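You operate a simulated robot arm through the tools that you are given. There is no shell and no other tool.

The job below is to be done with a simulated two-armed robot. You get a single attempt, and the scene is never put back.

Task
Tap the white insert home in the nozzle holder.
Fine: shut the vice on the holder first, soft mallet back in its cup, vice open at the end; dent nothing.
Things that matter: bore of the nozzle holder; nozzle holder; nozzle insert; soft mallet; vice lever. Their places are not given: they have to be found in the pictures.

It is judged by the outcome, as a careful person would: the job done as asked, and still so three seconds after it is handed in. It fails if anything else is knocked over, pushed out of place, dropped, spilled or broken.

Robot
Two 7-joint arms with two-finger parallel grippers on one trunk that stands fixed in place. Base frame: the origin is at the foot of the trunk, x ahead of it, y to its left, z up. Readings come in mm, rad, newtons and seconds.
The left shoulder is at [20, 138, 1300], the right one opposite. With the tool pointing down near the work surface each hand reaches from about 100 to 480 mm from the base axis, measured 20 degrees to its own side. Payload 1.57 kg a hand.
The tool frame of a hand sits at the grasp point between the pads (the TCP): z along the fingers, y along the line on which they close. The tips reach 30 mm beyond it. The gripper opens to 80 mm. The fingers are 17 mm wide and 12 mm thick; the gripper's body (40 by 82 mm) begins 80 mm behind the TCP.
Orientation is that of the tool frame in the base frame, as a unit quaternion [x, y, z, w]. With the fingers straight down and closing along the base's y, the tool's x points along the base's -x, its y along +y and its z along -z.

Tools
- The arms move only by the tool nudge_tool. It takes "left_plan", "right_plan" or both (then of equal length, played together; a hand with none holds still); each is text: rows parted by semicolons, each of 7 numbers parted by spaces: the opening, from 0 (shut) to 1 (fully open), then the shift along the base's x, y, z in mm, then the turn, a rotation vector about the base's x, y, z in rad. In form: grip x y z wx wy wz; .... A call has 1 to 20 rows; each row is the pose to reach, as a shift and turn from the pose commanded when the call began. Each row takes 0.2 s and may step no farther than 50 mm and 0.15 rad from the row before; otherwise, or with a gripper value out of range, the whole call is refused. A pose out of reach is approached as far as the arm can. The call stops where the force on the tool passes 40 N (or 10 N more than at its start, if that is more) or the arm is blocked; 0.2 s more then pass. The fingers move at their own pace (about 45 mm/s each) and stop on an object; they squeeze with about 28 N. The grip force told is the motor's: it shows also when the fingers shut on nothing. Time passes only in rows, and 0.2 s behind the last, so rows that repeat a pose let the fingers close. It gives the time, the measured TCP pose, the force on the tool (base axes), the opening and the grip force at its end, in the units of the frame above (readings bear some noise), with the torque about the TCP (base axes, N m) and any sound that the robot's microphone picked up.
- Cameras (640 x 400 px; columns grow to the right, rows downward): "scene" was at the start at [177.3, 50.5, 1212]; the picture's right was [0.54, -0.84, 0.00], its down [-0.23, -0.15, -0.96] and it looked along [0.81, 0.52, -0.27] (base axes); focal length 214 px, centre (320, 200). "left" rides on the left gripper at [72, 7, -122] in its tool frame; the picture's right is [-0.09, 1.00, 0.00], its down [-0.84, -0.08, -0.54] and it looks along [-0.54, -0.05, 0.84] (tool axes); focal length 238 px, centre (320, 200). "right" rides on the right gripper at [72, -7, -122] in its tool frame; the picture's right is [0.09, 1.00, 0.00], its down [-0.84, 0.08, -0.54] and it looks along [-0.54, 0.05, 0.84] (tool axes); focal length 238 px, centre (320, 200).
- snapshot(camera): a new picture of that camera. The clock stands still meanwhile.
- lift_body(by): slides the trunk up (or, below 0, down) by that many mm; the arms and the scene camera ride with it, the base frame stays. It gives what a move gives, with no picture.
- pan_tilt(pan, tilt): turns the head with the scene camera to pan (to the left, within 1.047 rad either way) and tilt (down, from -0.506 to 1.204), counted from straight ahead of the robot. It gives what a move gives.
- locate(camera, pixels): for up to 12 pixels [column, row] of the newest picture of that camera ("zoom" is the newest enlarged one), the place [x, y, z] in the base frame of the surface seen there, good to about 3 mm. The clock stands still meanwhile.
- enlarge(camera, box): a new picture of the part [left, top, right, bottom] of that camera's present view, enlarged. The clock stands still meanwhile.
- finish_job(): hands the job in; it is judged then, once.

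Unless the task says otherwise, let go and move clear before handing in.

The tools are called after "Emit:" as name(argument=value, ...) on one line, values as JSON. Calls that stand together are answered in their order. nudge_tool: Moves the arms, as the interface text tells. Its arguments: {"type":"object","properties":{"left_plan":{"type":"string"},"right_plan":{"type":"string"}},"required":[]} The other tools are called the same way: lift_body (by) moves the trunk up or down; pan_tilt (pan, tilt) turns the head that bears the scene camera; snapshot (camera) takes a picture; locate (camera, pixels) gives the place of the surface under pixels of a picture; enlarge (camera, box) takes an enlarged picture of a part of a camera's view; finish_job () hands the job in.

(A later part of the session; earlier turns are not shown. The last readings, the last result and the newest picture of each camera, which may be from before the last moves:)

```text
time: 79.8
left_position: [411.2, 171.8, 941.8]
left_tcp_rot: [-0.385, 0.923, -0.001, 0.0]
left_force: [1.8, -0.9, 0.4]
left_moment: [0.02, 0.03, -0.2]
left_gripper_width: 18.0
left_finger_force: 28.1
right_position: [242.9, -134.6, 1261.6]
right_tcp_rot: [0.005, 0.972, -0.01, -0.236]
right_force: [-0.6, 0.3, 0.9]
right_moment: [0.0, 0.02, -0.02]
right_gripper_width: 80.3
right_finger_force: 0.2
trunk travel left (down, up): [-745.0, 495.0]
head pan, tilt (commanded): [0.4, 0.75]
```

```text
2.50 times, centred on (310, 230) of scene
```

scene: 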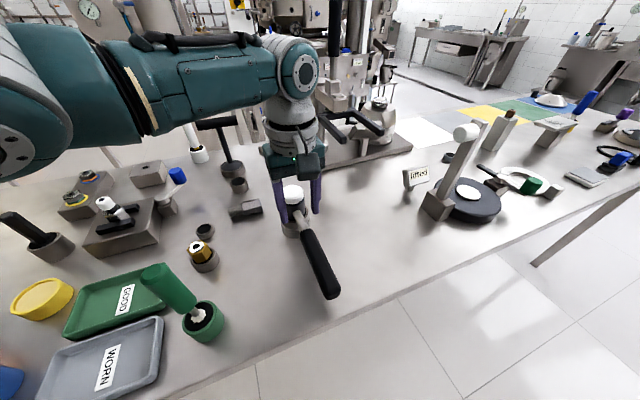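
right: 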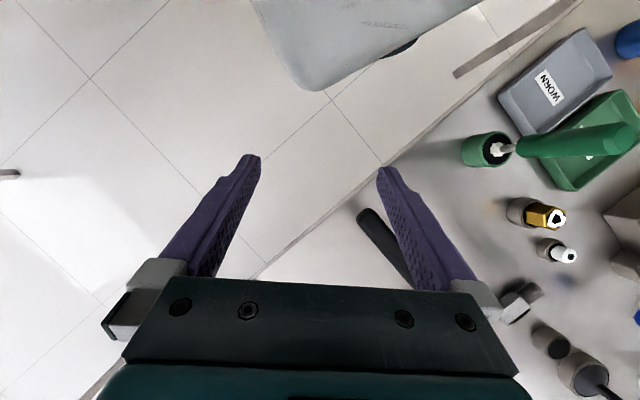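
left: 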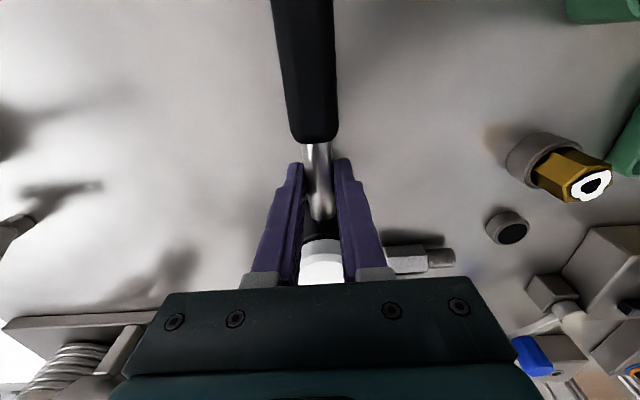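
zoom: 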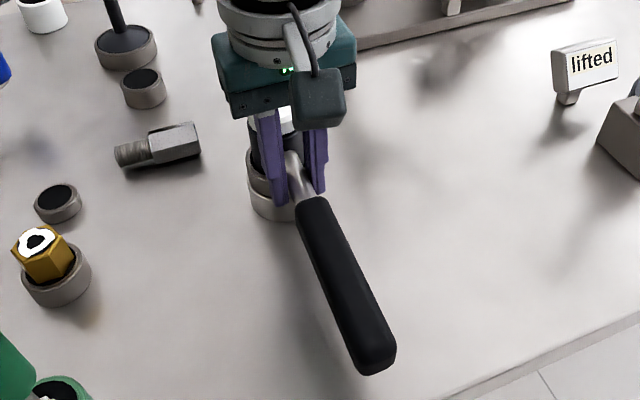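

The shaft is gripped (18 mm wide, 28 N). I'll lift only a few millimetres first and read the weight and moment.

Emit:
nudge_tool(left_plan="0.05 0 0 3 0 0 0; 0.05 0 0 6 0 0 0; 0.05 0 0 6 0 0 0")

Emit:
nudge_tool(left_plan="0.05 0 0 0 0 0 0")

Emit:
enlarge(camera="scene", box=[250, 150, 370, 310])

```text
time: 80.6
left_position: [411.5, 171.3, 948.8]
left_tcp_rot: [-0.385, 0.923, -0.001, 0.001]
left_force: [3.0, -1.9, -3.2]
left_moment: [-0.03, 0.07, -0.23]
left_gripper_width: 17.9
left_finger_force: 28.2
right_position: [243.9, -136.9, 1262.7]
right_tcp_rot: [0.006, 0.972, -0.01, -0.236]
right_force: [0.2, -0.3, -1.0]
right_moment: [-0.01, 0.02, -0.03]
right_gripper_width: 80.2
right_finger_force: 0.0
trunk travel left (down, up): [-745.0, 495.0]
head pan, tilt (commanded): [0.4, 0.75]
```

```text
time: 81.0
left_position: [412.1, 170.8, 948.5]
left_tcp_rot: [-0.385, 0.923, -0.002, 0.001]
left_force: [3.0, -2.9, -4.1]
left_moment: [-0.02, 0.05, -0.22]
left_gripper_width: 18.0
left_finger_force: 27.7
right_position: [243.2, -134.2, 1261.9]
right_tcp_rot: [0.006, 0.972, -0.01, -0.236]
right_force: [0.3, -0.3, 0.6]
right_moment: [0.04, -0.01, -0.01]
right_gripper_width: 80.3
right_finger_force: 0.0
trunk travel left (down, up): [-745.0, 495.0]
head pan, tilt (commanded): [0.4, 0.75]
```

```text
2.50 times, centred on (310, 230) of scene
```

zoom: 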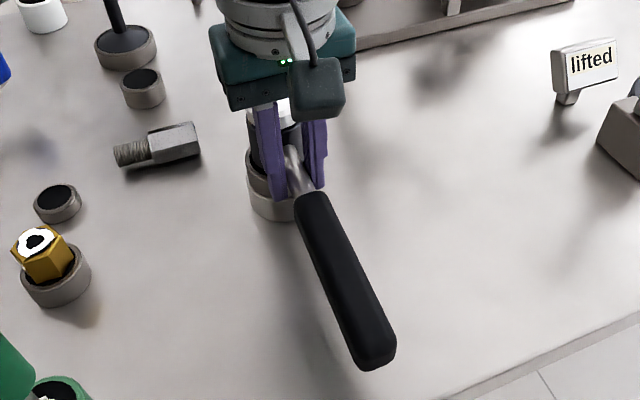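

The mallet weighs about 4 N and is well balanced here (moments under 0.05 N·m apart from a slight side load against the cup). I'll relieve that side load and lift it straight out.

Emit:
nudge_tool(left_plan="0.05 0.2 -0.2 2 0 0 0; 0.05 0.2 -0.2 10 0 0 0; 0.05 0.2 -0.2 20 0 0 0; 0.05 0.2 -0.2 32 0 0 0; 0.05 0.2 -0.2 46 0 0 0; 0.05 0.2 -0.2 60 0 0 0; 0.05 0.2 -0.2 60 0 0 0")

Emit:
snapshot(camera="left")

Emit:
snapshot(camera="scene")

Emit:
enlarge(camera="scene", box=[240, 130, 360, 290])

```text
time: 82.6
left_position: [411.3, 172.7, 1008.7]
left_tcp_rot: [-0.386, 0.923, -0.001, 0.0]
left_force: [0.9, 0.6, -3.7]
left_moment: [0.02, -0.04, 0.0]
left_gripper_width: 17.9
left_finger_force: 28.2
right_position: [243.3, -135.7, 1261.1]
right_tcp_rot: [0.006, 0.972, -0.01, -0.236]
right_force: [-0.3, 0.3, 0.3]
right_moment: [0.03, 0.02, 0.02]
right_gripper_width: 80.1
right_finger_force: 0.1
trunk travel left (down, up): [-745.0, 495.0]
head pan, tilt (commanded): [0.4, 0.75]
```

```text
taken
```

left: 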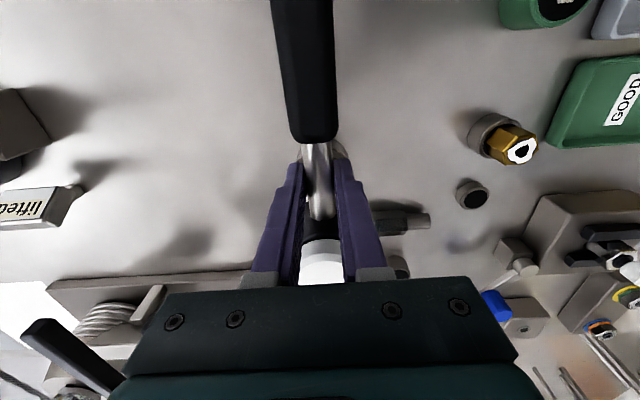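

```text
taken
```

scene: 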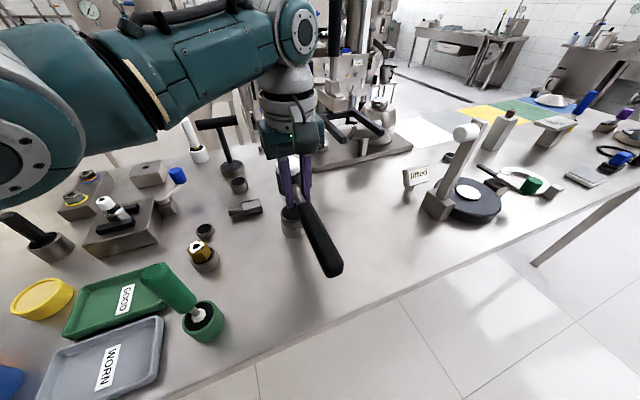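

```text
2.50 times, centred on (300, 210) of scene
```

zoom: 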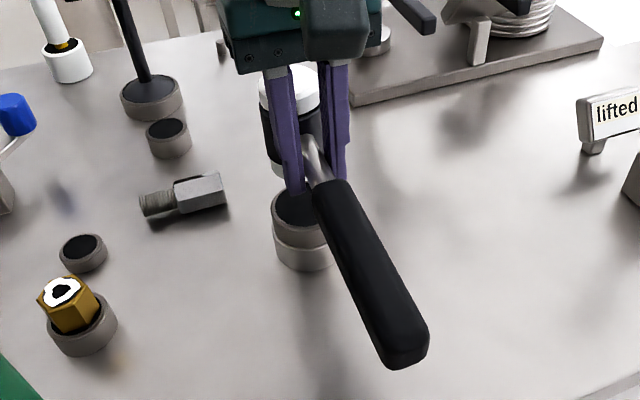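

The mallet is out; its lower face is a white soft cap too (zoom (281,170)). I'll raise a bit more and measure the lower face's height.

Emit:
nudge_tool(left_plan="0.05 0 0 20 0 0 0; 0.05 0 0 45 0 0 0; 0.05 0 0 45 0 0 0")

Emit:
enlarge(camera="scene", box=[240, 100, 360, 260])

Emit:
enlarge(camera="scene", box=[260, 120, 330, 190])

```text
time: 83.4
left_position: [411.5, 171.4, 1053.4]
left_tcp_rot: [-0.386, 0.922, -0.001, 0.001]
left_force: [-0.2, -0.4, -3.1]
left_moment: [0.03, -0.03, 0.01]
left_gripper_width: 17.5
left_finger_force: 28.3
right_position: [242.5, -134.7, 1261.4]
right_tcp_rot: [0.007, 0.972, -0.01, -0.236]
right_force: [-0.3, 0.2, 0.4]
right_moment: [0.02, -0.02, 0.0]
right_gripper_width: 80.3
right_finger_force: 0.1
trunk travel left (down, up): [-745.0, 495.0]
head pan, tilt (commanded): [0.4, 0.75]
```

```text
2.50 times, centred on (300, 180) of scene
```

zoom: 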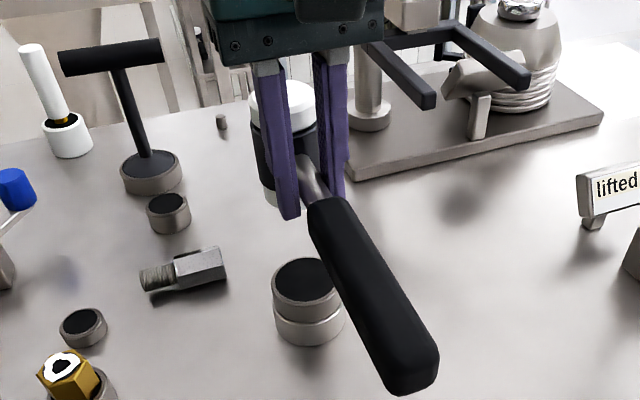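

```text
5.71 times, centred on (295, 155) of scene
```

zoom: 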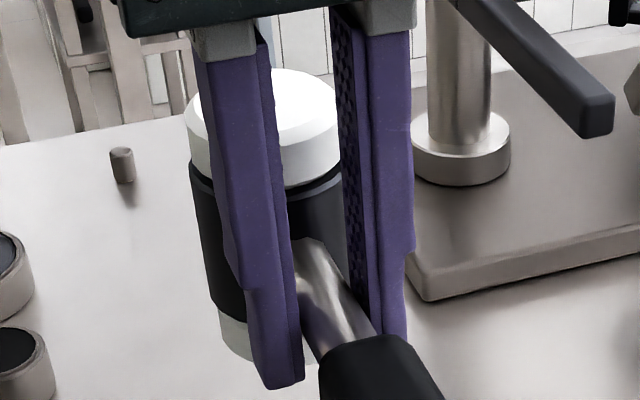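

The head's lower white cap shows at zoom (237,335). I'll locate it and the upper cap for the head's length.

Emit:
locate(camera="zoom", pixels=[[228, 345], [235, 352], [222, 318], [200, 170], [195, 130], [290, 90], [215, 250], [345, 320], [300, 380], [330, 180]])

Emit:
locate(camera="left", pixels=[[320, 262], [318, 180]])

```text
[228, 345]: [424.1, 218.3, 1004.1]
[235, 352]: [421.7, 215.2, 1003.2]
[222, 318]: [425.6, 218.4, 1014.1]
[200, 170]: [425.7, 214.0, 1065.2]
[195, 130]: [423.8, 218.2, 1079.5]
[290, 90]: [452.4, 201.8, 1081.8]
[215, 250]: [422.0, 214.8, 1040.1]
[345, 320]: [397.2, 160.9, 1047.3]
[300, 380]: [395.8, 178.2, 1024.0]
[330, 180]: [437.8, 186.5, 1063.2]
```

```text
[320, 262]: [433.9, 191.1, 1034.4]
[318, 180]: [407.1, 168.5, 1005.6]
```

The head spans from about TCP+28 to TCP−53, centred 41 mm ahead of the grip. I'll carry the mallet high over to the vice, so its head comes above the insert at (289.6,530.5).

Emit:
nudge_tool(left_plan="0.05 0 0 30 0 0 0; 0.05 0 0 65 0 0 0; 0.05 -12 27 70 0 0 0; 0.05 -27 60 70 0 0 0; 0.05 -42 93 70 0 0 0; 0.05 -57 126 70 0 0 0; 0.05 -72 159 70 0 0 0; 0.05 -87 192 70 0 0 0; 0.05 -102 225 70 0 0 0; 0.05 -117 258 70 0 0 0; 0.05 -132 291 70 0 0 0; 0.05 -143 315 70 0 0 0; 0.05 -150 329 70 0 0 0; 0.05 -150 329 70 0 0 0")

Emit:
pan_tilt(pan=0.9, tilt=0.6)

Emit:
snapshot(camera="scene")

Emit:
snapshot(camera="left")

```text
time: 86.4
left_position: [260.9, 501.1, 1123.8]
left_tcp_rot: [-0.386, 0.923, -0.001, 0.001]
left_force: [-0.4, 0.2, -2.7]
left_moment: [0.0, -0.01, 0.01]
left_gripper_width: 17.6
left_finger_force: 28.2
right_position: [242.8, -134.7, 1261.9]
right_tcp_rot: [0.006, 0.971, -0.009, -0.237]
right_force: [-0.4, 0.5, 0.1]
right_moment: [-0.01, -0.03, 0.06]
right_gripper_width: 80.1
right_finger_force: 0.1
trunk travel left (down, up): [-745.0, 495.0]
head pan, tilt (commanded): [0.4, 0.75]
```

```text
time: 87.3
left_position: [262.1, 500.7, 1122.5]
left_tcp_rot: [-0.386, 0.923, -0.001, 0.0]
left_force: [0.0, 0.3, -3.9]
left_moment: [0.04, -0.04, -0.01]
left_gripper_width: 17.9
left_finger_force: 27.6
right_position: [243.7, -134.7, 1261.8]
right_tcp_rot: [0.007, 0.972, -0.009, -0.236]
right_force: [0.2, -0.5, 0.6]
right_moment: [-0.04, 0.02, -0.02]
right_gripper_width: 79.8
right_finger_force: 0.1
trunk travel left (down, up): [-745.0, 495.0]
head pan, tilt (commanded): [0.901, 0.6]
```

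```text
taken
```

scene: 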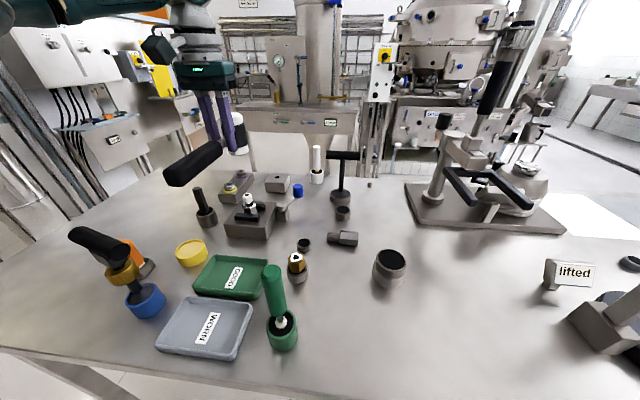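

```text
taken
```

left: 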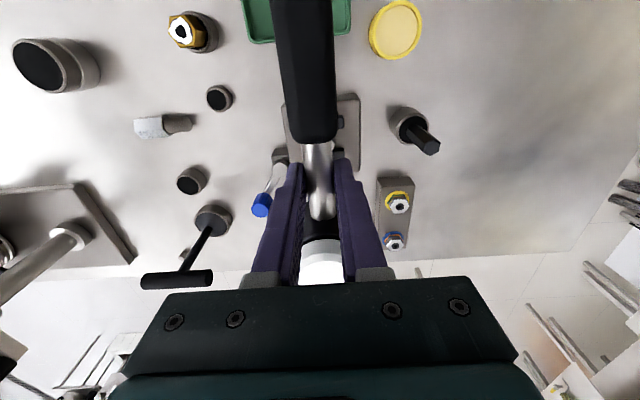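

The mallet hangs above the vice, head over the insert. I'll lower to about 20 mm above it and check alignment from the scene camera.

Emit:
nudge_tool(left_plan="0.05 0 0 -25 0 0 0; 0.05 0 0 -50 0 0 0; 0.05 0 0 -70 0 0 0; 0.05 0 0 -85 0 0 0; 0.05 0 0 -85 0 0 0")

Emit:
enlarge(camera="scene", box=[190, 120, 310, 240])

Emit:
locate(camera="zoom", pixels=[[310, 235], [310, 270]])

```text
time: 88.5
left_position: [261.1, 500.7, 1038.1]
left_tcp_rot: [-0.386, 0.922, -0.001, 0.001]
left_force: [-0.4, 0.5, -4.0]
left_moment: [0.0, -0.02, 0.01]
left_gripper_width: 17.8
left_finger_force: 28.6
right_position: [244.2, -135.0, 1261.5]
right_tcp_rot: [0.007, 0.971, -0.008, -0.237]
right_force: [0.9, -0.2, 0.1]
right_moment: [0.0, 0.01, 0.02]
right_gripper_width: 79.9
right_finger_force: 0.0
trunk travel left (down, up): [-745.0, 495.0]
head pan, tilt (commanded): [0.901, 0.6]
```

```text
3.33 times, centred on (250, 180) of scene
```

zoom: 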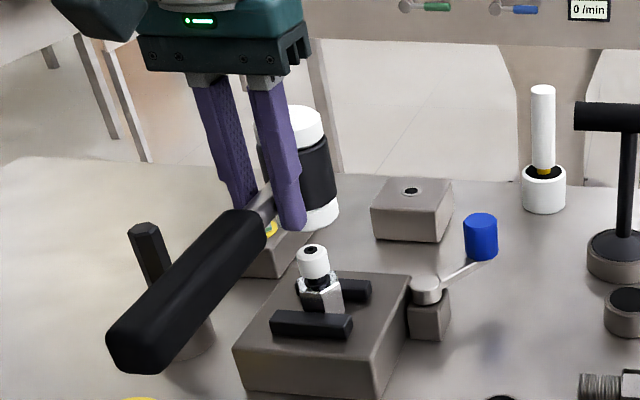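

```text
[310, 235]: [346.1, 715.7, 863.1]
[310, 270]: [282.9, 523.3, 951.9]
```

The head's lower cap is seen right of the finger at zoom (322,212), above the insert at (313,255). I'll locate points on both for a relative check.

Emit:
locate(camera="zoom", pixels=[[325, 212], [318, 222], [335, 205], [330, 222], [312, 118], [320, 140], [313, 248], [303, 252], [325, 252], [313, 265], [320, 175], [312, 245]])

Emit:
enlarge(camera="scene", box=[255, 140, 305, 230])

```text
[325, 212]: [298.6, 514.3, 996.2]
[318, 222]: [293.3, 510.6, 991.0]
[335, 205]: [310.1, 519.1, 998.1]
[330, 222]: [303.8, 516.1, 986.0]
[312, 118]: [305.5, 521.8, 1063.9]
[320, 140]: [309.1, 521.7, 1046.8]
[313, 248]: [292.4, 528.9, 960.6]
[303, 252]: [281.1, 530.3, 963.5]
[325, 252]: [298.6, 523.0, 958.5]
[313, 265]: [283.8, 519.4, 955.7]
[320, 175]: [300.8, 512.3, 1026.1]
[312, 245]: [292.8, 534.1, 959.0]
```

```text
4.44 times, centred on (280, 185) of scene
```

zoom: 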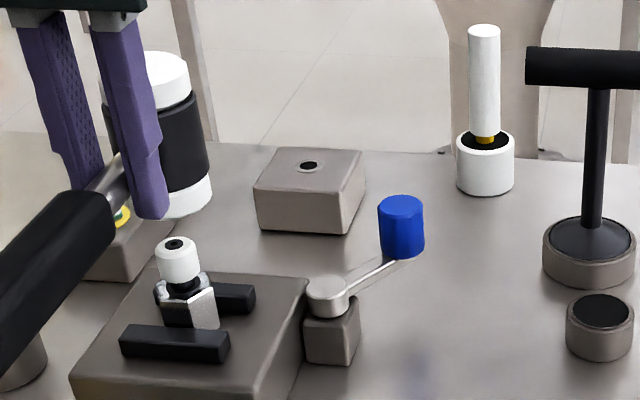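

Comparing the views, the head may sit a few millimetres toward (+x,−y) of the insert. I'll shift by (−2.5,+2.3) and lower another 14 mm, then look again closely.

Emit:
nudge_tool(left_plan="0.05 -1.2 1.1 -5 0 0 0; 0.05 -2.5 2.3 -10 0 0 0; 0.05 -2.5 2.3 -14 0 0 0; 0.05 -2.5 2.3 -14 0 0 0")

Emit:
enlarge(camera="scene", box=[210, 150, 290, 230])

Emit:
snapshot(camera="left")

```text
time: 89.5
left_position: [260.0, 503.1, 1023.1]
left_tcp_rot: [-0.386, 0.923, -0.001, 0.0]
left_force: [0.6, 0.5, -4.1]
left_moment: [0.01, -0.01, 0.0]
left_gripper_width: 17.9
left_finger_force: 27.5
right_position: [242.9, -136.2, 1260.9]
right_tcp_rot: [0.008, 0.972, -0.008, -0.237]
right_force: [0.2, 0.7, -1.0]
right_moment: [0.02, 0.0, -0.05]
right_gripper_width: 79.9
right_finger_force: 0.1
trunk travel left (down, up): [-745.0, 495.0]
head pan, tilt (commanded): [0.901, 0.6]
```

```text
5.00 times, centred on (250, 190) of scene
```

zoom: 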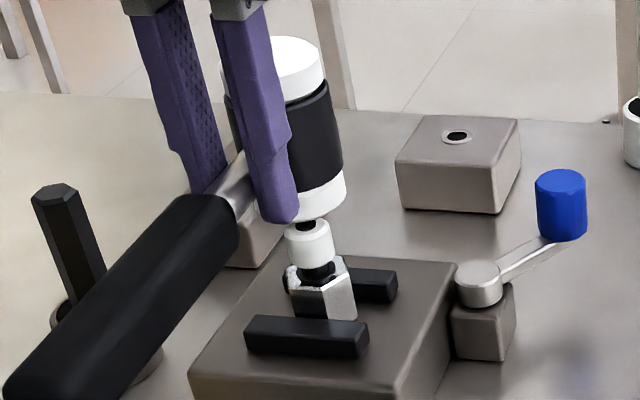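

```text
taken
```

left: 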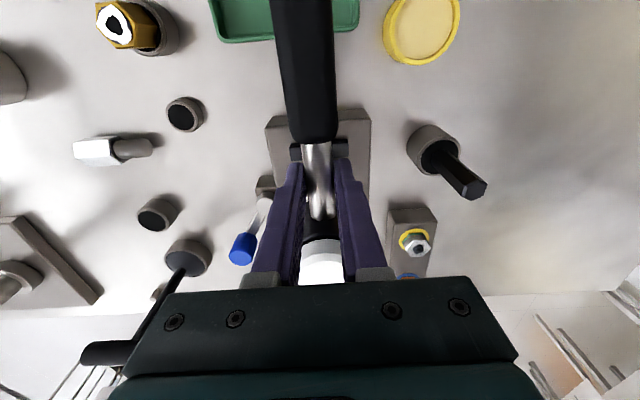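

Side to side the head (right edge col 346) now lies over the insert (307,232). I'll locate surface points of the lower cap and insert top to check depth.

Emit:
locate(camera="zoom", pixels=[[305, 200], [305, 210], [315, 205], [325, 200], [335, 195], [342, 188], [305, 217], [315, 214], [325, 235], [295, 235], [308, 238], [308, 250]])

Emit:
enlarge(camera="scene", box=[232, 165, 262, 215])

```text
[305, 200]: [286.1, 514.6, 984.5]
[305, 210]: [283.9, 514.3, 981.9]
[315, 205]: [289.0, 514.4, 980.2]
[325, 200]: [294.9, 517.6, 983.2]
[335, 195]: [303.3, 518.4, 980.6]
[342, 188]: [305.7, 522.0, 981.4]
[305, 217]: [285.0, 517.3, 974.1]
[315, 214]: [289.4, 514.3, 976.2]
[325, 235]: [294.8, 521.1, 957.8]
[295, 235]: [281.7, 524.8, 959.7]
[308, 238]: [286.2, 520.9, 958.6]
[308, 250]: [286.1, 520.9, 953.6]
```

```text
8.00 times, centred on (247, 190) of scene
```

zoom: 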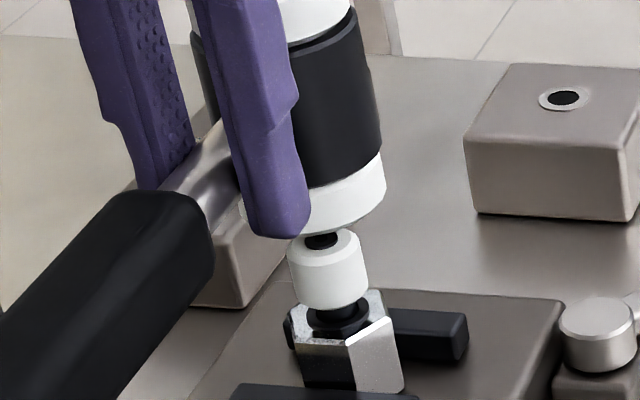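

The head centre works out to about (290,533) with its face at z≈972, over the insert at (289.3,530.5), top z≈960: nicely aligned. I'll fine-tune (−0.5,−1.2) and lower slowly to touch.

Emit:
nudge_tool(left_plan="0.05 -0.5 -1.2 -4 0 0 0; 0.05 -0.5 -1.2 -7 0 0 0; 0.05 -0.5 -1.2 -9 0 0 0; 0.05 -0.5 -1.2 -10.5 0 0 0; 0.05 -0.5 -1.2 -12 0 0 0")

```text
time: 90.8
left_position: [261.1, 503.9, 1013.9]
left_tcp_rot: [-0.385, 0.923, -0.001, 0.002]
left_force: [-4.1, -5.2, 16.4]
left_moment: [0.27, -0.33, 0.03]
left_gripper_width: 17.9
left_finger_force: 27.7
right_position: [243.1, -134.8, 1261.3]
right_tcp_rot: [0.006, 0.971, -0.008, -0.237]
right_force: [0.8, 0.7, -1.3]
right_moment: [0.02, -0.03, -0.03]
right_gripper_width: 79.9
right_finger_force: 0.0
trunk travel left (down, up): [-745.0, 495.0]
head pan, tilt (commanded): [0.901, 0.6]
```

The mallet face rests on the insert (about 20 N, contact point at (287.5,530) from the moments). Now a first gentle tap: lift 12 mm, then drop.

Emit:
nudge_tool(left_plan="0.05 0 0 12 0 0 0; 0.05 0 0 12 0 0 0; 0.05 0 0 0 0 0 0; 0.05 0 0 12 0 0 0; 0.05 0 0 12 0 0 0")

Emit:
enlarge(camera="scene", box=[232, 165, 262, 215])

```text
time: 92.0
left_position: [258.9, 502.1, 1023.5]
left_tcp_rot: [-0.386, 0.922, -0.001, 0.0]
left_force: [-1.0, 0.2, -3.7]
left_moment: [0.01, -0.03, 0.04]
left_gripper_width: 17.8
left_finger_force: 27.9
right_position: [243.1, -134.7, 1261.3]
right_tcp_rot: [0.007, 0.972, -0.009, -0.237]
right_force: [-0.6, -0.4, -0.8]
right_moment: [-0.01, -0.05, 0.03]
right_gripper_width: 80.2
right_finger_force: 0.0
trunk travel left (down, up): [-745.0, 495.0]
head pan, tilt (commanded): [0.901, 0.6]
```

```text
8.00 times, centred on (247, 190) of scene
```

zoom: 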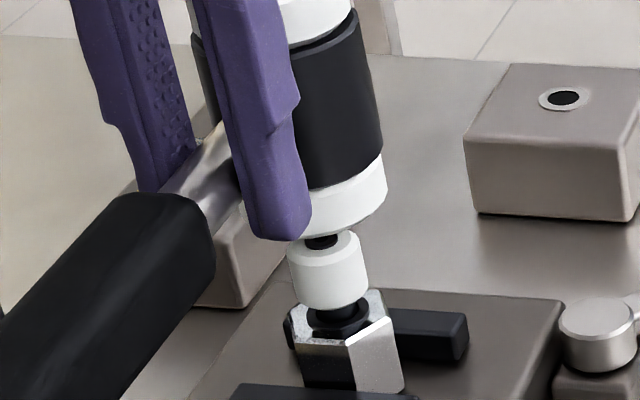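

No visible change yet and no sound. I'll tap a bit harder: from 28 mm up, with slight follow-through.

Emit:
nudge_tool(left_plan="0.05 0 0 16 0 0 0; 0.05 0 0 16 0 0 0; 0.05 0 0 -14 0 0 0; 0.05 0 0 0 0 0 0; 0.05 0 0 0 0 0 0")

Emit:
enlarge(camera="scene", box=[232, 165, 262, 215])

```text
time: 93.2
left_position: [259.1, 500.7, 1022.8]
left_tcp_rot: [-0.386, 0.922, -0.002, -0.001]
left_force: [-0.1, 0.1, -3.8]
left_moment: [0.01, -0.03, 0.01]
left_gripper_width: 17.8
left_finger_force: 27.7
right_position: [242.7, -135.5, 1262.1]
right_tcp_rot: [0.007, 0.971, -0.008, -0.237]
right_force: [0.8, -0.7, -0.6]
right_moment: [-0.01, 0.01, 0.0]
right_gripper_width: 79.9
right_finger_force: 0.1
trunk travel left (down, up): [-745.0, 495.0]
head pan, tilt (commanded): [0.901, 0.6]
```

```text
8.00 times, centred on (247, 190) of scene
```

zoom: 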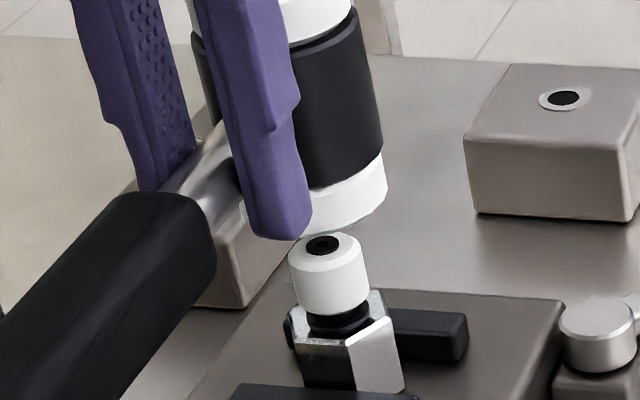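

That worked: the insert went down by roughly 2–3 mm (hole now at (322,245), less spigot showing). I'll repeat the same tap, following the lower top.

Emit:
nudge_tool(left_plan="0.05 0 0 14 0 0 0; 0.05 0 0 14 0 0 0; 0.05 0 0 -17 0 0 0; 0.05 0 0 0 0 0 0; 0.05 0 0 0 0 0 0")

Emit:
enlarge(camera="scene", box=[232, 165, 262, 215])

```text
time: 94.3
left_position: [259.4, 502.8, 1024.4]
left_tcp_rot: [-0.387, 0.922, -0.001, 0.001]
left_force: [-0.6, -0.7, -3.4]
left_moment: [0.01, 0.0, 0.0]
left_gripper_width: 17.7
left_finger_force: 28.9
right_position: [243.3, -134.6, 1262.0]
right_tcp_rot: [0.007, 0.971, -0.008, -0.238]
right_force: [-0.7, 0.3, -0.2]
right_moment: [0.0, -0.03, 0.0]
right_gripper_width: 80.0
right_finger_force: 0.0
trunk travel left (down, up): [-745.0, 495.0]
head pan, tilt (commanded): [0.901, 0.6]
```

```text
8.00 times, centred on (247, 190) of scene
```

zoom: 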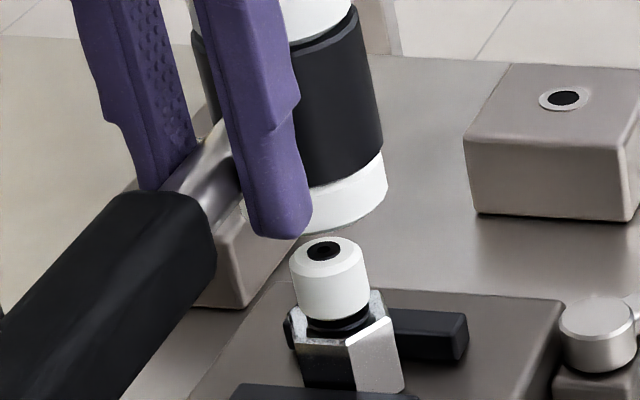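

It went down again (hole at (324,251)); only a thin dark gap remains. Another tap of the same kind.

Emit:
nudge_tool(left_plan="0.05 0 0 12 0 0 0; 0.05 0 0 12 0 0 0; 0.05 0 0 -19.5 0 0 0; 0.05 0 0 0 0 0 0; 0.05 0 0 0 0 0 0")

Emit:
enlarge(camera="scene", box=[232, 165, 262, 215])

```text
time: 95.5
left_position: [259.5, 502.3, 1022.7]
left_tcp_rot: [-0.385, 0.923, -0.001, 0.0]
left_force: [-0.6, 0.9, -3.5]
left_moment: [0.02, -0.01, 0.03]
left_gripper_width: 17.8
left_finger_force: 28.1
right_position: [242.9, -134.9, 1261.3]
right_tcp_rot: [0.008, 0.971, -0.008, -0.238]
right_force: [0.3, -0.3, 0.3]
right_moment: [0.01, -0.05, -0.02]
right_gripper_width: 80.2
right_finger_force: 0.0
trunk travel left (down, up): [-745.0, 495.0]
head pan, tilt (commanded): [0.901, 0.6]
```

```text
8.00 times, centred on (247, 190) of scene
```

zoom: 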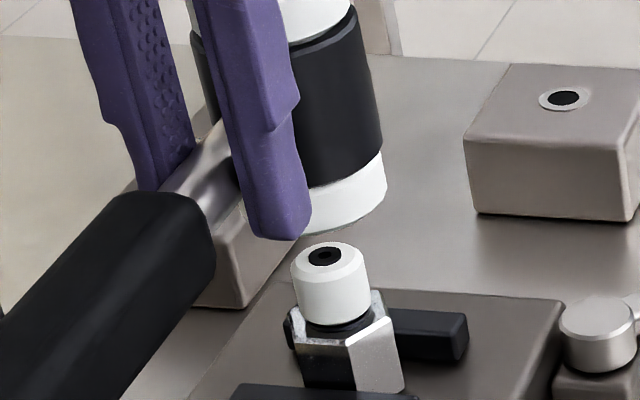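

It moved about another 2 mm (hole at (325,256)). I'll tap again, following down.

Emit:
nudge_tool(left_plan="0.05 0 0 10 0 0 0; 0.05 0 0 10 0 0 0; 0.05 0 0 -21.5 0 0 0; 0.05 0 0 0 0 0 0; 0.05 0 0 0 0 0 0")

Emit:
enlarge(camera="scene", box=[232, 165, 262, 215])

```text
time: 96.8
left_position: [258.0, 501.8, 1022.3]
left_tcp_rot: [-0.386, 0.923, -0.002, -0.001]
left_force: [-0.6, -0.3, -3.0]
left_moment: [0.01, -0.01, -0.01]
left_gripper_width: 17.6
left_finger_force: 28.1
right_position: [243.9, -136.6, 1260.5]
right_tcp_rot: [0.007, 0.971, -0.009, -0.237]
right_force: [0.4, -0.2, -0.8]
right_moment: [0.01, 0.01, 0.02]
right_gripper_width: 79.8
right_finger_force: 0.0
trunk travel left (down, up): [-745.0, 495.0]
head pan, tilt (commanded): [0.901, 0.6]
```

```text
8.00 times, centred on (247, 190) of scene
```

zoom: 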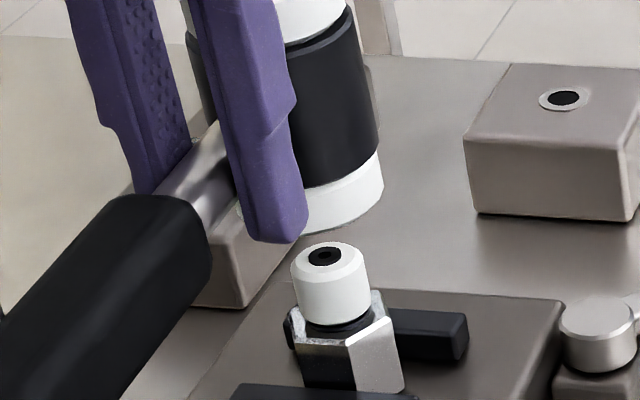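

This tap brought no visible change (hole still (325,256)). I'll zoom in closely on the seat to see whether a gap remains.

Emit:
enlarge(camera="scene", box=[238, 190, 258, 215])

Emit:
locate(camera="zoom", pixels=[[320, 150], [320, 170], [320, 200], [320, 250], [300, 270], [340, 270], [320, 290], [320, 120]])

```text
16.00 times, centred on (248, 202) of scene
```

zoom: 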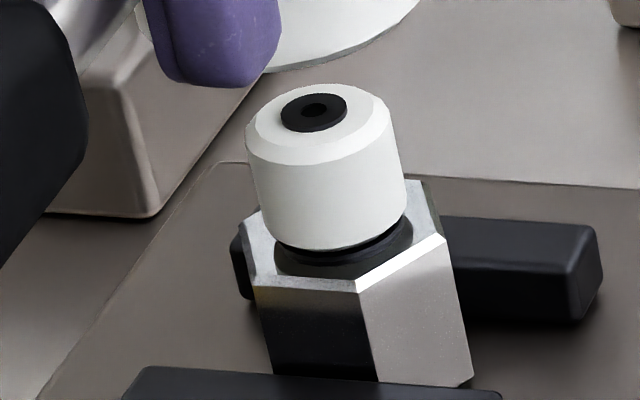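

```text
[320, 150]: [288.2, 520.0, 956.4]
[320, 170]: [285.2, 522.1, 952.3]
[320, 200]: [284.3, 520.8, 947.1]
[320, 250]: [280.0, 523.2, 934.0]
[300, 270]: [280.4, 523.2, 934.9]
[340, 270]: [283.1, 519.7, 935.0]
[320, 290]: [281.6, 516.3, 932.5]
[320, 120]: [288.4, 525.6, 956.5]
```

The last tap made the mallet slip about 2 mm up in my grip instead of moving the insert, so it may be home; the view still shows a thin dark band at (340,255). I'll give one firmer tap and compare.

Emit:
nudge_tool(left_plan="0.05 0.5 0.5 18 0 0 0; 0.05 0.5 0.5 18 0 0 0; 0.05 0.5 0.5 -24 0 0 0; 0.05 0.5 0.5 4 0 0 0; 0.05 0.5 0.5 4 0 0 0")

Emit:
enlarge(camera="scene", box=[232, 165, 262, 215])

Emit:
enlarge(camera="scene", box=[238, 190, 258, 215])

```text
time: 98.0
left_position: [259.0, 501.5, 1029.3]
left_tcp_rot: [-0.387, 0.922, -0.001, 0.0]
left_force: [-0.1, -0.7, -3.8]
left_moment: [0.02, -0.04, -0.02]
left_gripper_width: 17.7
left_finger_force: 27.9
right_position: [242.0, -135.5, 1261.0]
right_tcp_rot: [0.007, 0.972, -0.009, -0.237]
right_force: [-0.4, -0.1, -0.3]
right_moment: [-0.02, -0.02, -0.01]
right_gripper_width: 79.9
right_finger_force: 0.2
trunk travel left (down, up): [-745.0, 495.0]
head pan, tilt (commanded): [0.901, 0.6]
```

```text
8.00 times, centred on (247, 190) of scene
```

zoom: 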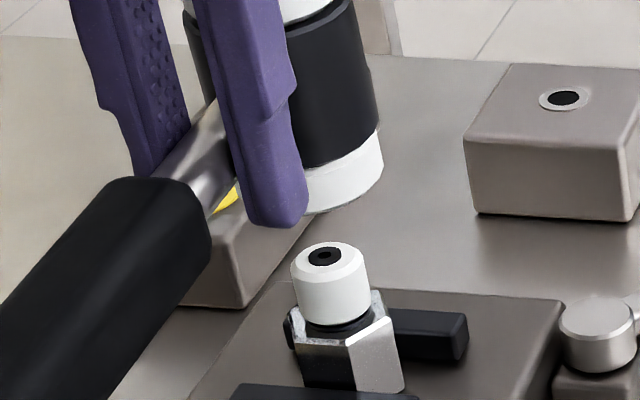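

```text
16.00 times, centred on (248, 202) of scene
```

zoom: 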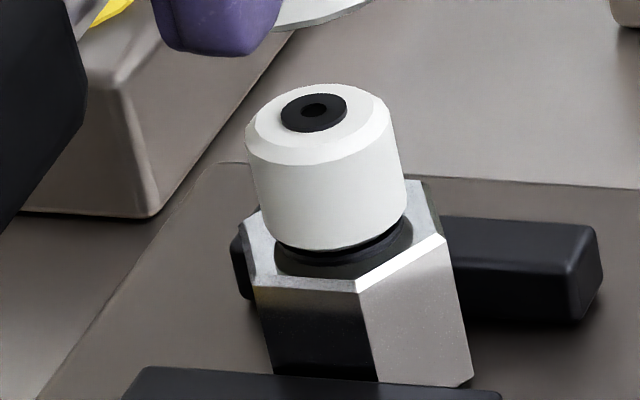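

Nothing moved this time. I'll enlarge the seat further to judge whether the shoulder is really down.

Emit:
enlarge(camera="scene", box=[243, 202, 255, 210])

Emit:
enlarge(camera="scene", box=[205, 165, 245, 195])

```text
16.00 times, centred on (249, 206) of scene
```

zoom: 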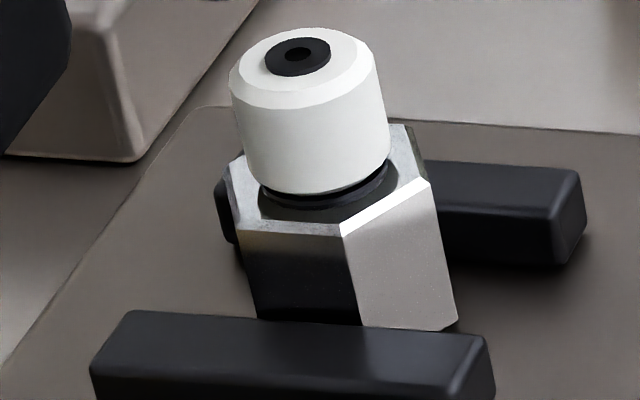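

```text
13.33 times, centred on (225, 180) of scene
```

zoom: 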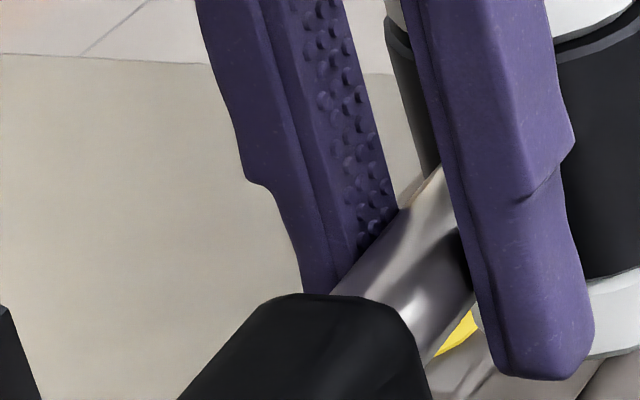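

I'm not yet sure about the seat, so I'll average several located points: insert top face, ring, and hex top.

Emit:
enlarge(camera="scene", box=[243, 202, 255, 210])

Emit:
locate(camera="zoom", pixels=[[255, 70], [262, 60], [280, 85], [300, 90], [320, 88], [340, 75], [350, 60], [335, 40], [300, 36], [275, 45], [345, 70], [270, 78]])

Emit:
locate(camera="zoom", pixels=[[270, 212], [290, 216], [310, 217], [330, 214], [350, 206], [245, 215], [245, 225], [260, 228], [300, 230], [330, 228], [400, 170], [412, 180]])

Emit:
locate(camera="zoom", pixels=[[260, 180], [280, 188], [300, 190], [320, 190], [340, 186], [360, 178], [380, 165], [270, 197], [300, 203], [340, 197], [370, 185], [385, 175]])

```text
16.00 times, centred on (249, 206) of scene
```

zoom: 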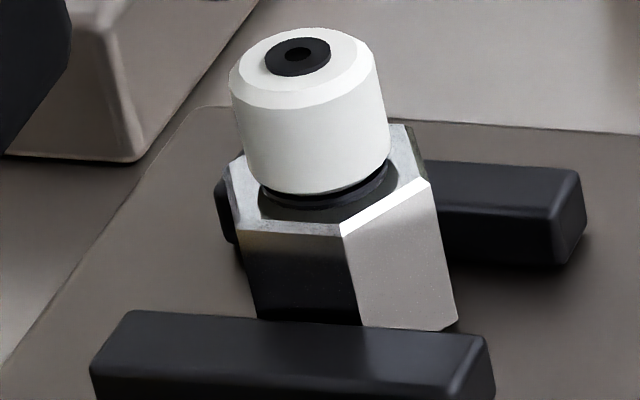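

```text
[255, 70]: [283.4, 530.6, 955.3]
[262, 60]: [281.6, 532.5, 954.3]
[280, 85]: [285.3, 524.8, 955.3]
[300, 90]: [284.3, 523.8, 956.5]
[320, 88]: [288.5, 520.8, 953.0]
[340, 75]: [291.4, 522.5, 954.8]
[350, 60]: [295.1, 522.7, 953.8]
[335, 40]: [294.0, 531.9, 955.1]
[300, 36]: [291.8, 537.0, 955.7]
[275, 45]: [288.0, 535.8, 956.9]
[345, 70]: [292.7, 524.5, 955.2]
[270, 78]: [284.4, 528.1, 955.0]
```

```text
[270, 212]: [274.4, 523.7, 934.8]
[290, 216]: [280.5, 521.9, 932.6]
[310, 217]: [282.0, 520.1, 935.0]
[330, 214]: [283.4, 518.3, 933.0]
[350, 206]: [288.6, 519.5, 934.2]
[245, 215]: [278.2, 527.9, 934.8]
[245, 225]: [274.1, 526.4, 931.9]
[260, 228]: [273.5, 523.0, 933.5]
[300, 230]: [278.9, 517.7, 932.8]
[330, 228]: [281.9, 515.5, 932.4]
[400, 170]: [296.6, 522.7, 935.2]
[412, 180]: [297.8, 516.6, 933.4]
```

```text
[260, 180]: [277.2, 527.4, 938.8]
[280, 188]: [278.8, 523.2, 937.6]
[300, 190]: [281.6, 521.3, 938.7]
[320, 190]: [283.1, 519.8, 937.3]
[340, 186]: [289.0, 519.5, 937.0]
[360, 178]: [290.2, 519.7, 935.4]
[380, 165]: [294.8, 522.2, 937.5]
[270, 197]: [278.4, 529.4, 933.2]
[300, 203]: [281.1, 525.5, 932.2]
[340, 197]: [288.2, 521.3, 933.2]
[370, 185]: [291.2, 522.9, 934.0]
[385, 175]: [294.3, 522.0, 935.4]
```

Averaged: insert top ≈955.1, white lower edge ≈936.6, ring/hex top ≈933.3 — so a gap of about 3 mm seems to remain, and it may not be home. I'll press steadily with the mallet and read the force to learn whether it is at a hard stop.

Emit:
nudge_tool(left_plan="0.05 0 0 -10 0 0 0; 0.05 0 0 -18 0 0 0; 0.05 0 0 -21 0 0 0; 0.05 0 0 -23 0 0 0; 0.05 0 0 -23 0 0 0")

Emit:
nudge_tool(left_plan="0.05 0 0 -1 0 0 0; 0.05 0 0 -1 0 0 0")

Emit:
nudge_tool(left_plan="0.05 0 0 -1 0 0 0; 0.05 0 0 -1 0 0 0")

```text
time: 99.2
left_position: [258.8, 502.3, 1005.3]
left_tcp_rot: [-0.386, 0.923, -0.001, 0.0]
left_force: [-0.6, -2.2, 2.5]
left_moment: [0.04, -0.11, -0.02]
left_gripper_width: 17.7
left_finger_force: 28.0
right_position: [242.8, -136.2, 1261.9]
right_tcp_rot: [0.007, 0.971, -0.008, -0.237]
right_force: [0.2, 0.6, 0.7]
right_moment: [0.01, 0.0, -0.03]
right_gripper_width: 80.1
right_finger_force: 0.0
trunk travel left (down, up): [-745.0, 495.0]
head pan, tilt (commanded): [0.901, 0.6]
```

```text
time: 99.8
left_position: [259.7, 503.3, 1002.8]
left_tcp_rot: [-0.386, 0.923, 0.0, 0.001]
left_force: [-3.7, -4.4, 13.0]
left_moment: [0.16, -0.22, -0.06]
left_gripper_width: 17.6
left_finger_force: 27.8
right_position: [243.1, -135.1, 1261.6]
right_tcp_rot: [0.007, 0.971, -0.008, -0.237]
right_force: [0.1, 1.0, -0.1]
right_moment: [-0.02, 0.02, -0.01]
right_gripper_width: 80.2
right_finger_force: 0.1
trunk travel left (down, up): [-745.0, 495.0]
head pan, tilt (commanded): [0.901, 0.6]
```

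```text
time: 100.3
left_position: [260.4, 504.1, 1004.1]
left_tcp_rot: [-0.386, 0.923, 0.0, 0.0]
left_force: [-2.8, -4.6, 15.8]
left_moment: [0.2, -0.29, -0.02]
left_gripper_width: 17.7
left_finger_force: 28.5
right_position: [242.5, -133.4, 1261.3]
right_tcp_rot: [0.005, 0.972, -0.01, -0.236]
right_force: [-0.7, 0.2, 0.0]
right_moment: [0.0, 0.0, 0.0]
right_gripper_width: 80.0
right_finger_force: 0.1
trunk travel left (down, up): [-745.0, 495.0]
head pan, tilt (commanded): [0.901, 0.6]
```

Static pressing saturates at about 20 N because the shaft slips in my grip, so it can't settle the question. I'll give a faster tap with a run-up over two rows, so the head is at full speed when it strikes.

Emit:
nudge_tool(left_plan="0.05 0 0 40 0 0 0; 0.05 0 0 75 0 0 0; 0.05 0 0 75 0 0 0; 0.05 0 0 36 0 0 0; 0.05 0 0 -3 0 0 0; 0.05 0 0 18 0 0 0; 0.05 0 0 18 0 0 0")

Emit:
enlarge(camera="scene", box=[243, 202, 255, 210])

Emit:
enlarge(camera="scene", box=[232, 165, 262, 215])

```text
time: 102.0
left_position: [259.9, 501.4, 1021.3]
left_tcp_rot: [-0.386, 0.923, 0.0, 0.0]
left_force: [0.0, -0.2, -3.7]
left_moment: [0.0, -0.04, 0.02]
left_gripper_width: 17.9
left_finger_force: 28.1
right_position: [243.4, -135.4, 1260.9]
right_tcp_rot: [0.007, 0.971, -0.008, -0.238]
right_force: [0.6, -0.1, -0.2]
right_moment: [-0.01, 0.02, 0.01]
right_gripper_width: 80.0
right_finger_force: 0.0
trunk travel left (down, up): [-745.0, 495.0]
head pan, tilt (commanded): [0.901, 0.6]
```

```text
16.00 times, centred on (249, 206) of scene
```

zoom: 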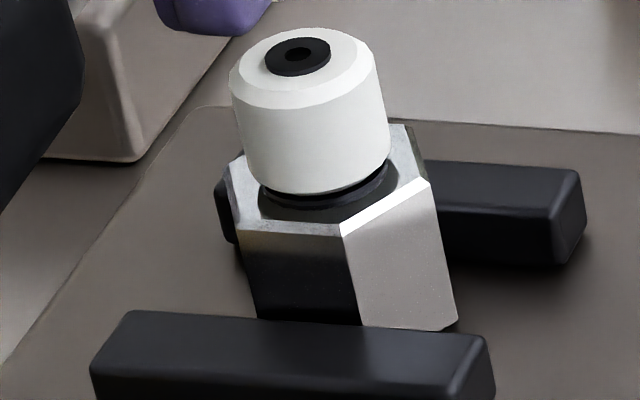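

```text
8.00 times, centred on (247, 190) of scene
```

zoom: 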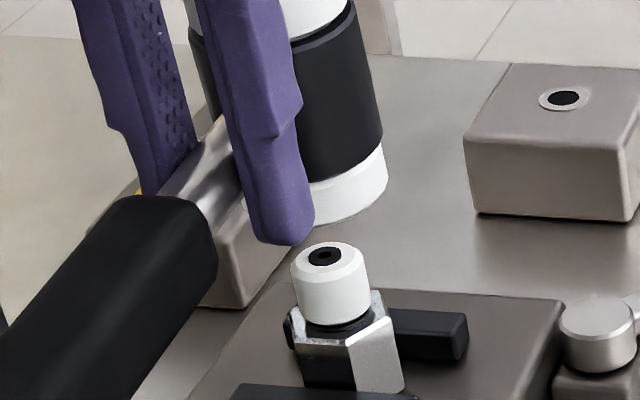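

The faster tap moved nothing either (same pixels), but the mallet keeps pivoting in my grip 41 mm behind its head, so the delivered force is limited and I can't call it home with a ~3 mm gap showing. I'll take the mallet back to its cup and re-grip it by the head itself. First I raise it and check how it hangs.

Emit:
nudge_tool(left_plan="0.05 0 0 30 0 0 0; 0.05 0 0 65 0 0 0; 0.05 0 0 100 0 0 0; 0.05 0 0 100 0 0 0")

Emit:
enlarge(camera="scene", box=[150, 90, 270, 210])

Emit:
snapshot(camera="left")

```text
time: 103.0
left_position: [258.9, 502.0, 1120.5]
left_tcp_rot: [-0.386, 0.923, -0.001, 0.001]
left_force: [0.3, 0.2, -3.0]
left_moment: [0.01, -0.04, 0.02]
left_gripper_width: 17.7
left_finger_force: 27.9
right_position: [241.6, -135.0, 1260.8]
right_tcp_rot: [0.006, 0.971, -0.009, -0.237]
right_force: [-0.2, 0.3, -0.3]
right_moment: [0.0, 0.04, 0.0]
right_gripper_width: 80.0
right_finger_force: 0.1
trunk travel left (down, up): [-745.0, 495.0]
head pan, tilt (commanded): [0.901, 0.6]
```

```text
3.33 times, centred on (210, 150) of scene
```

zoom: 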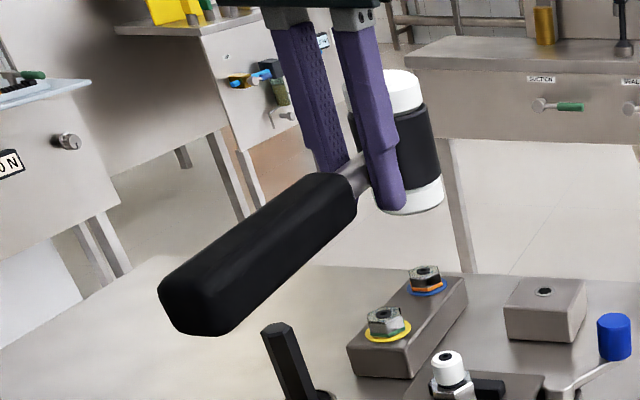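

```text
taken
```

left: 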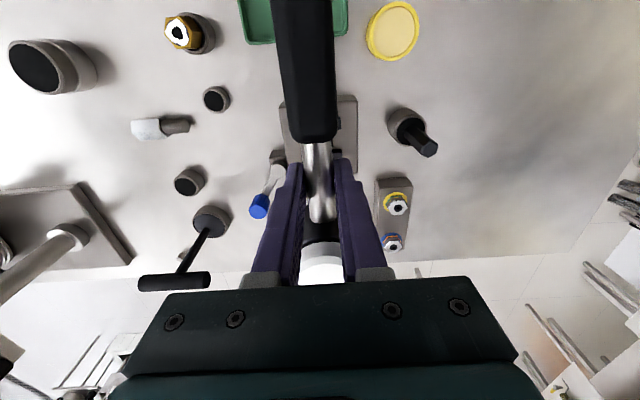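

The mallet still hangs upright, with hardly any slip visible (left view nearly identical to before). I'll measure the head's lower edge relative to the hand now.

Emit:
enlarge(camera="scene", box=[195, 100, 255, 160])

Emit:
locate(camera="zoom", pixels=[[500, 350], [480, 360], [450, 365], [520, 340], [530, 320], [500, 330], [480, 80], [500, 60], [470, 50], [520, 90], [510, 200], [530, 250]])

```text
6.67 times, centred on (225, 130) of scene
```

zoom: 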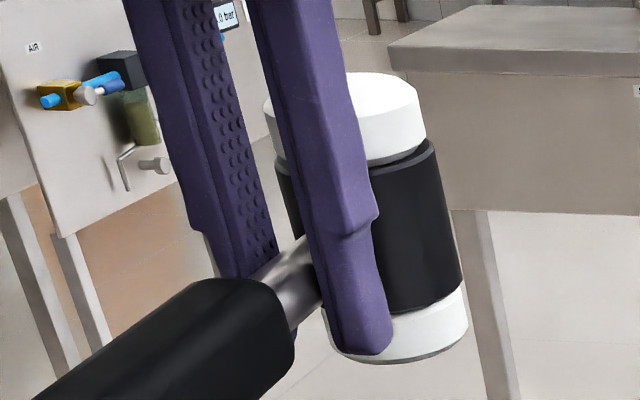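

```text
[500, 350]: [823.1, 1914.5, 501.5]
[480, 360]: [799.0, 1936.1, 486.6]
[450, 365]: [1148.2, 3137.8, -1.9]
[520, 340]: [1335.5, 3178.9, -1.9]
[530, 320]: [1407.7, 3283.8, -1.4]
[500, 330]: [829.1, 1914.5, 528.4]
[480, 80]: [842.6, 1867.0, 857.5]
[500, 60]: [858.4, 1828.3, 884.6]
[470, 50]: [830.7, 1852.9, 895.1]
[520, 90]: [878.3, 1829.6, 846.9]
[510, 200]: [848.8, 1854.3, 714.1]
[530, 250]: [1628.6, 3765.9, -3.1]
```

Emit:
locate(camera="zoom", pixels=[[420, 350], [440, 345], [400, 355], [455, 335], [430, 330], [410, 335], [390, 115], [410, 140], [375, 90], [420, 120], [410, 230], [440, 250]])

```text
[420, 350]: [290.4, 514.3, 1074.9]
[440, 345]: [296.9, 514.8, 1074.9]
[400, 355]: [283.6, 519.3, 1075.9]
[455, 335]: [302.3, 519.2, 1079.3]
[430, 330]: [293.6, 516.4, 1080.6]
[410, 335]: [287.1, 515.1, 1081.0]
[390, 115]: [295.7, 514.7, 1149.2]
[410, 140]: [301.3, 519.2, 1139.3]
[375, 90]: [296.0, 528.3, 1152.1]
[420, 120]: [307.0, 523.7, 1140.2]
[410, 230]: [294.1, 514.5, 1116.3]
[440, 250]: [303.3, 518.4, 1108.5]
```

The head has slid up about 3 mm in the grip but hangs straight. Before re-gripping, I'll try one properly fast tap (two full 49 mm rows of run-up), since impact is not limited by my grip's friction.

Emit:
nudge_tool(left_plan="0.05 0.8 0 -20 0 0 0; 0.05 0.8 0 -20 0 0 0; 0.05 0.8 0 -69 0 0 0; 0.05 0.8 0 -118 0 0 0; 0.05 0.8 0 -95 0 0 0; 0.05 0.8 0 -90 0 0 0")

Emit:
enlarge(camera="scene", box=[243, 202, 255, 210])

Emit:
enlarge(camera="scene", box=[232, 165, 262, 215])

```text
time: 104.3
left_position: [259.2, 502.3, 1029.5]
left_tcp_rot: [-0.386, 0.922, 0.0, -0.001]
left_force: [0.1, -0.2, -3.1]
left_moment: [0.02, -0.06, -0.02]
left_gripper_width: 18.1
left_finger_force: 28.7
right_position: [242.9, -135.0, 1262.0]
right_tcp_rot: [0.006, 0.971, -0.008, -0.237]
right_force: [0.2, 0.2, 0.5]
right_moment: [0.0, 0.03, -0.02]
right_gripper_width: 80.2
right_finger_force: 0.1
trunk travel left (down, up): [-745.0, 495.0]
head pan, tilt (commanded): [0.901, 0.6]
```

```text
16.00 times, centred on (249, 206) of scene
```

zoom: 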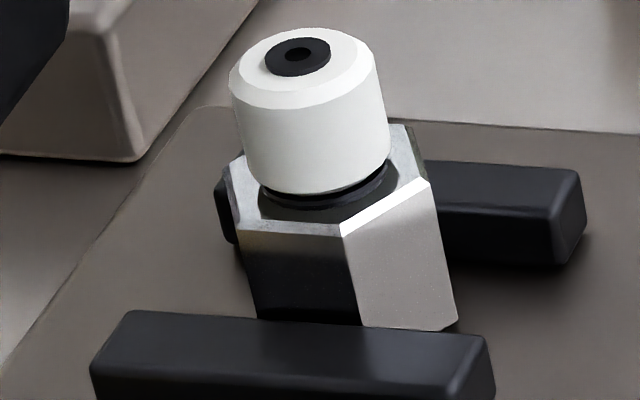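

```text
8.00 times, centred on (247, 190) of scene
```

zoom: 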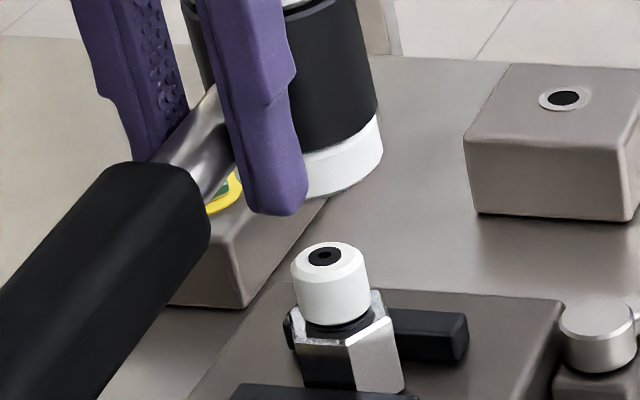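

I'm not certain that tap reached the insert, as the arm lags at this speed. I'll repeat it with a deeper end point so it surely strikes at speed.

Emit:
nudge_tool(left_plan="0.05 0 0 35 0 0 0; 0.05 0 0 67 0 0 0; 0.05 0 0 67 0 0 0; 0.05 0 0 18 0 0 0; 0.05 0 0 -31 0 0 0; 0.05 0 0 -10 0 0 0; 0.05 0 0 0 0 0 0; 0.05 0 0 0 0 0 0")

Emit:
enlarge(camera="scene", box=[243, 202, 255, 210])

Emit:
enlarge(camera="scene", box=[232, 165, 262, 215])

```text
time: 106.2
left_position: [258.9, 501.8, 1031.0]
left_tcp_rot: [-0.386, 0.923, -0.001, 0.001]
left_force: [0.0, 0.2, -3.4]
left_moment: [0.03, -0.02, 0.03]
left_gripper_width: 17.9
left_finger_force: 27.3
right_position: [242.0, -135.1, 1261.8]
right_tcp_rot: [0.006, 0.972, -0.01, -0.237]
right_force: [0.2, -0.5, 0.0]
right_moment: [0.0, 0.03, 0.01]
right_gripper_width: 80.0
right_finger_force: 0.2
trunk travel left (down, up): [-745.0, 495.0]
head pan, tilt (commanded): [0.901, 0.6]
```

```text
16.00 times, centred on (249, 206) of scene
```

zoom: 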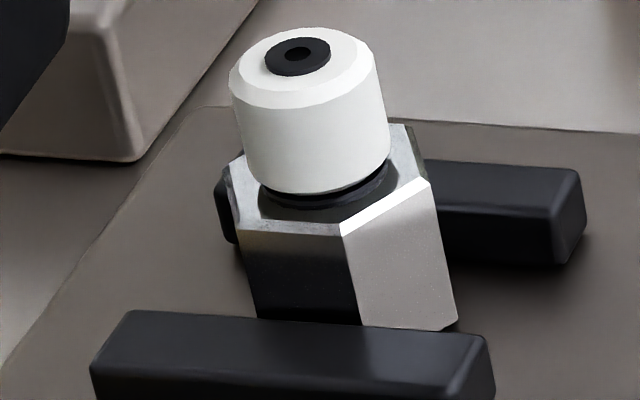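

```text
8.00 times, centred on (247, 190) of scene
```

zoom: 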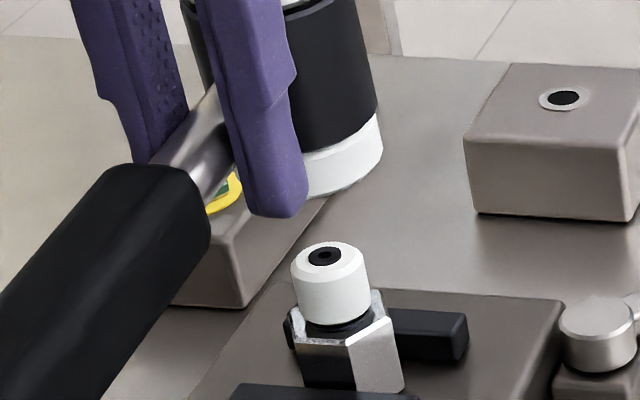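

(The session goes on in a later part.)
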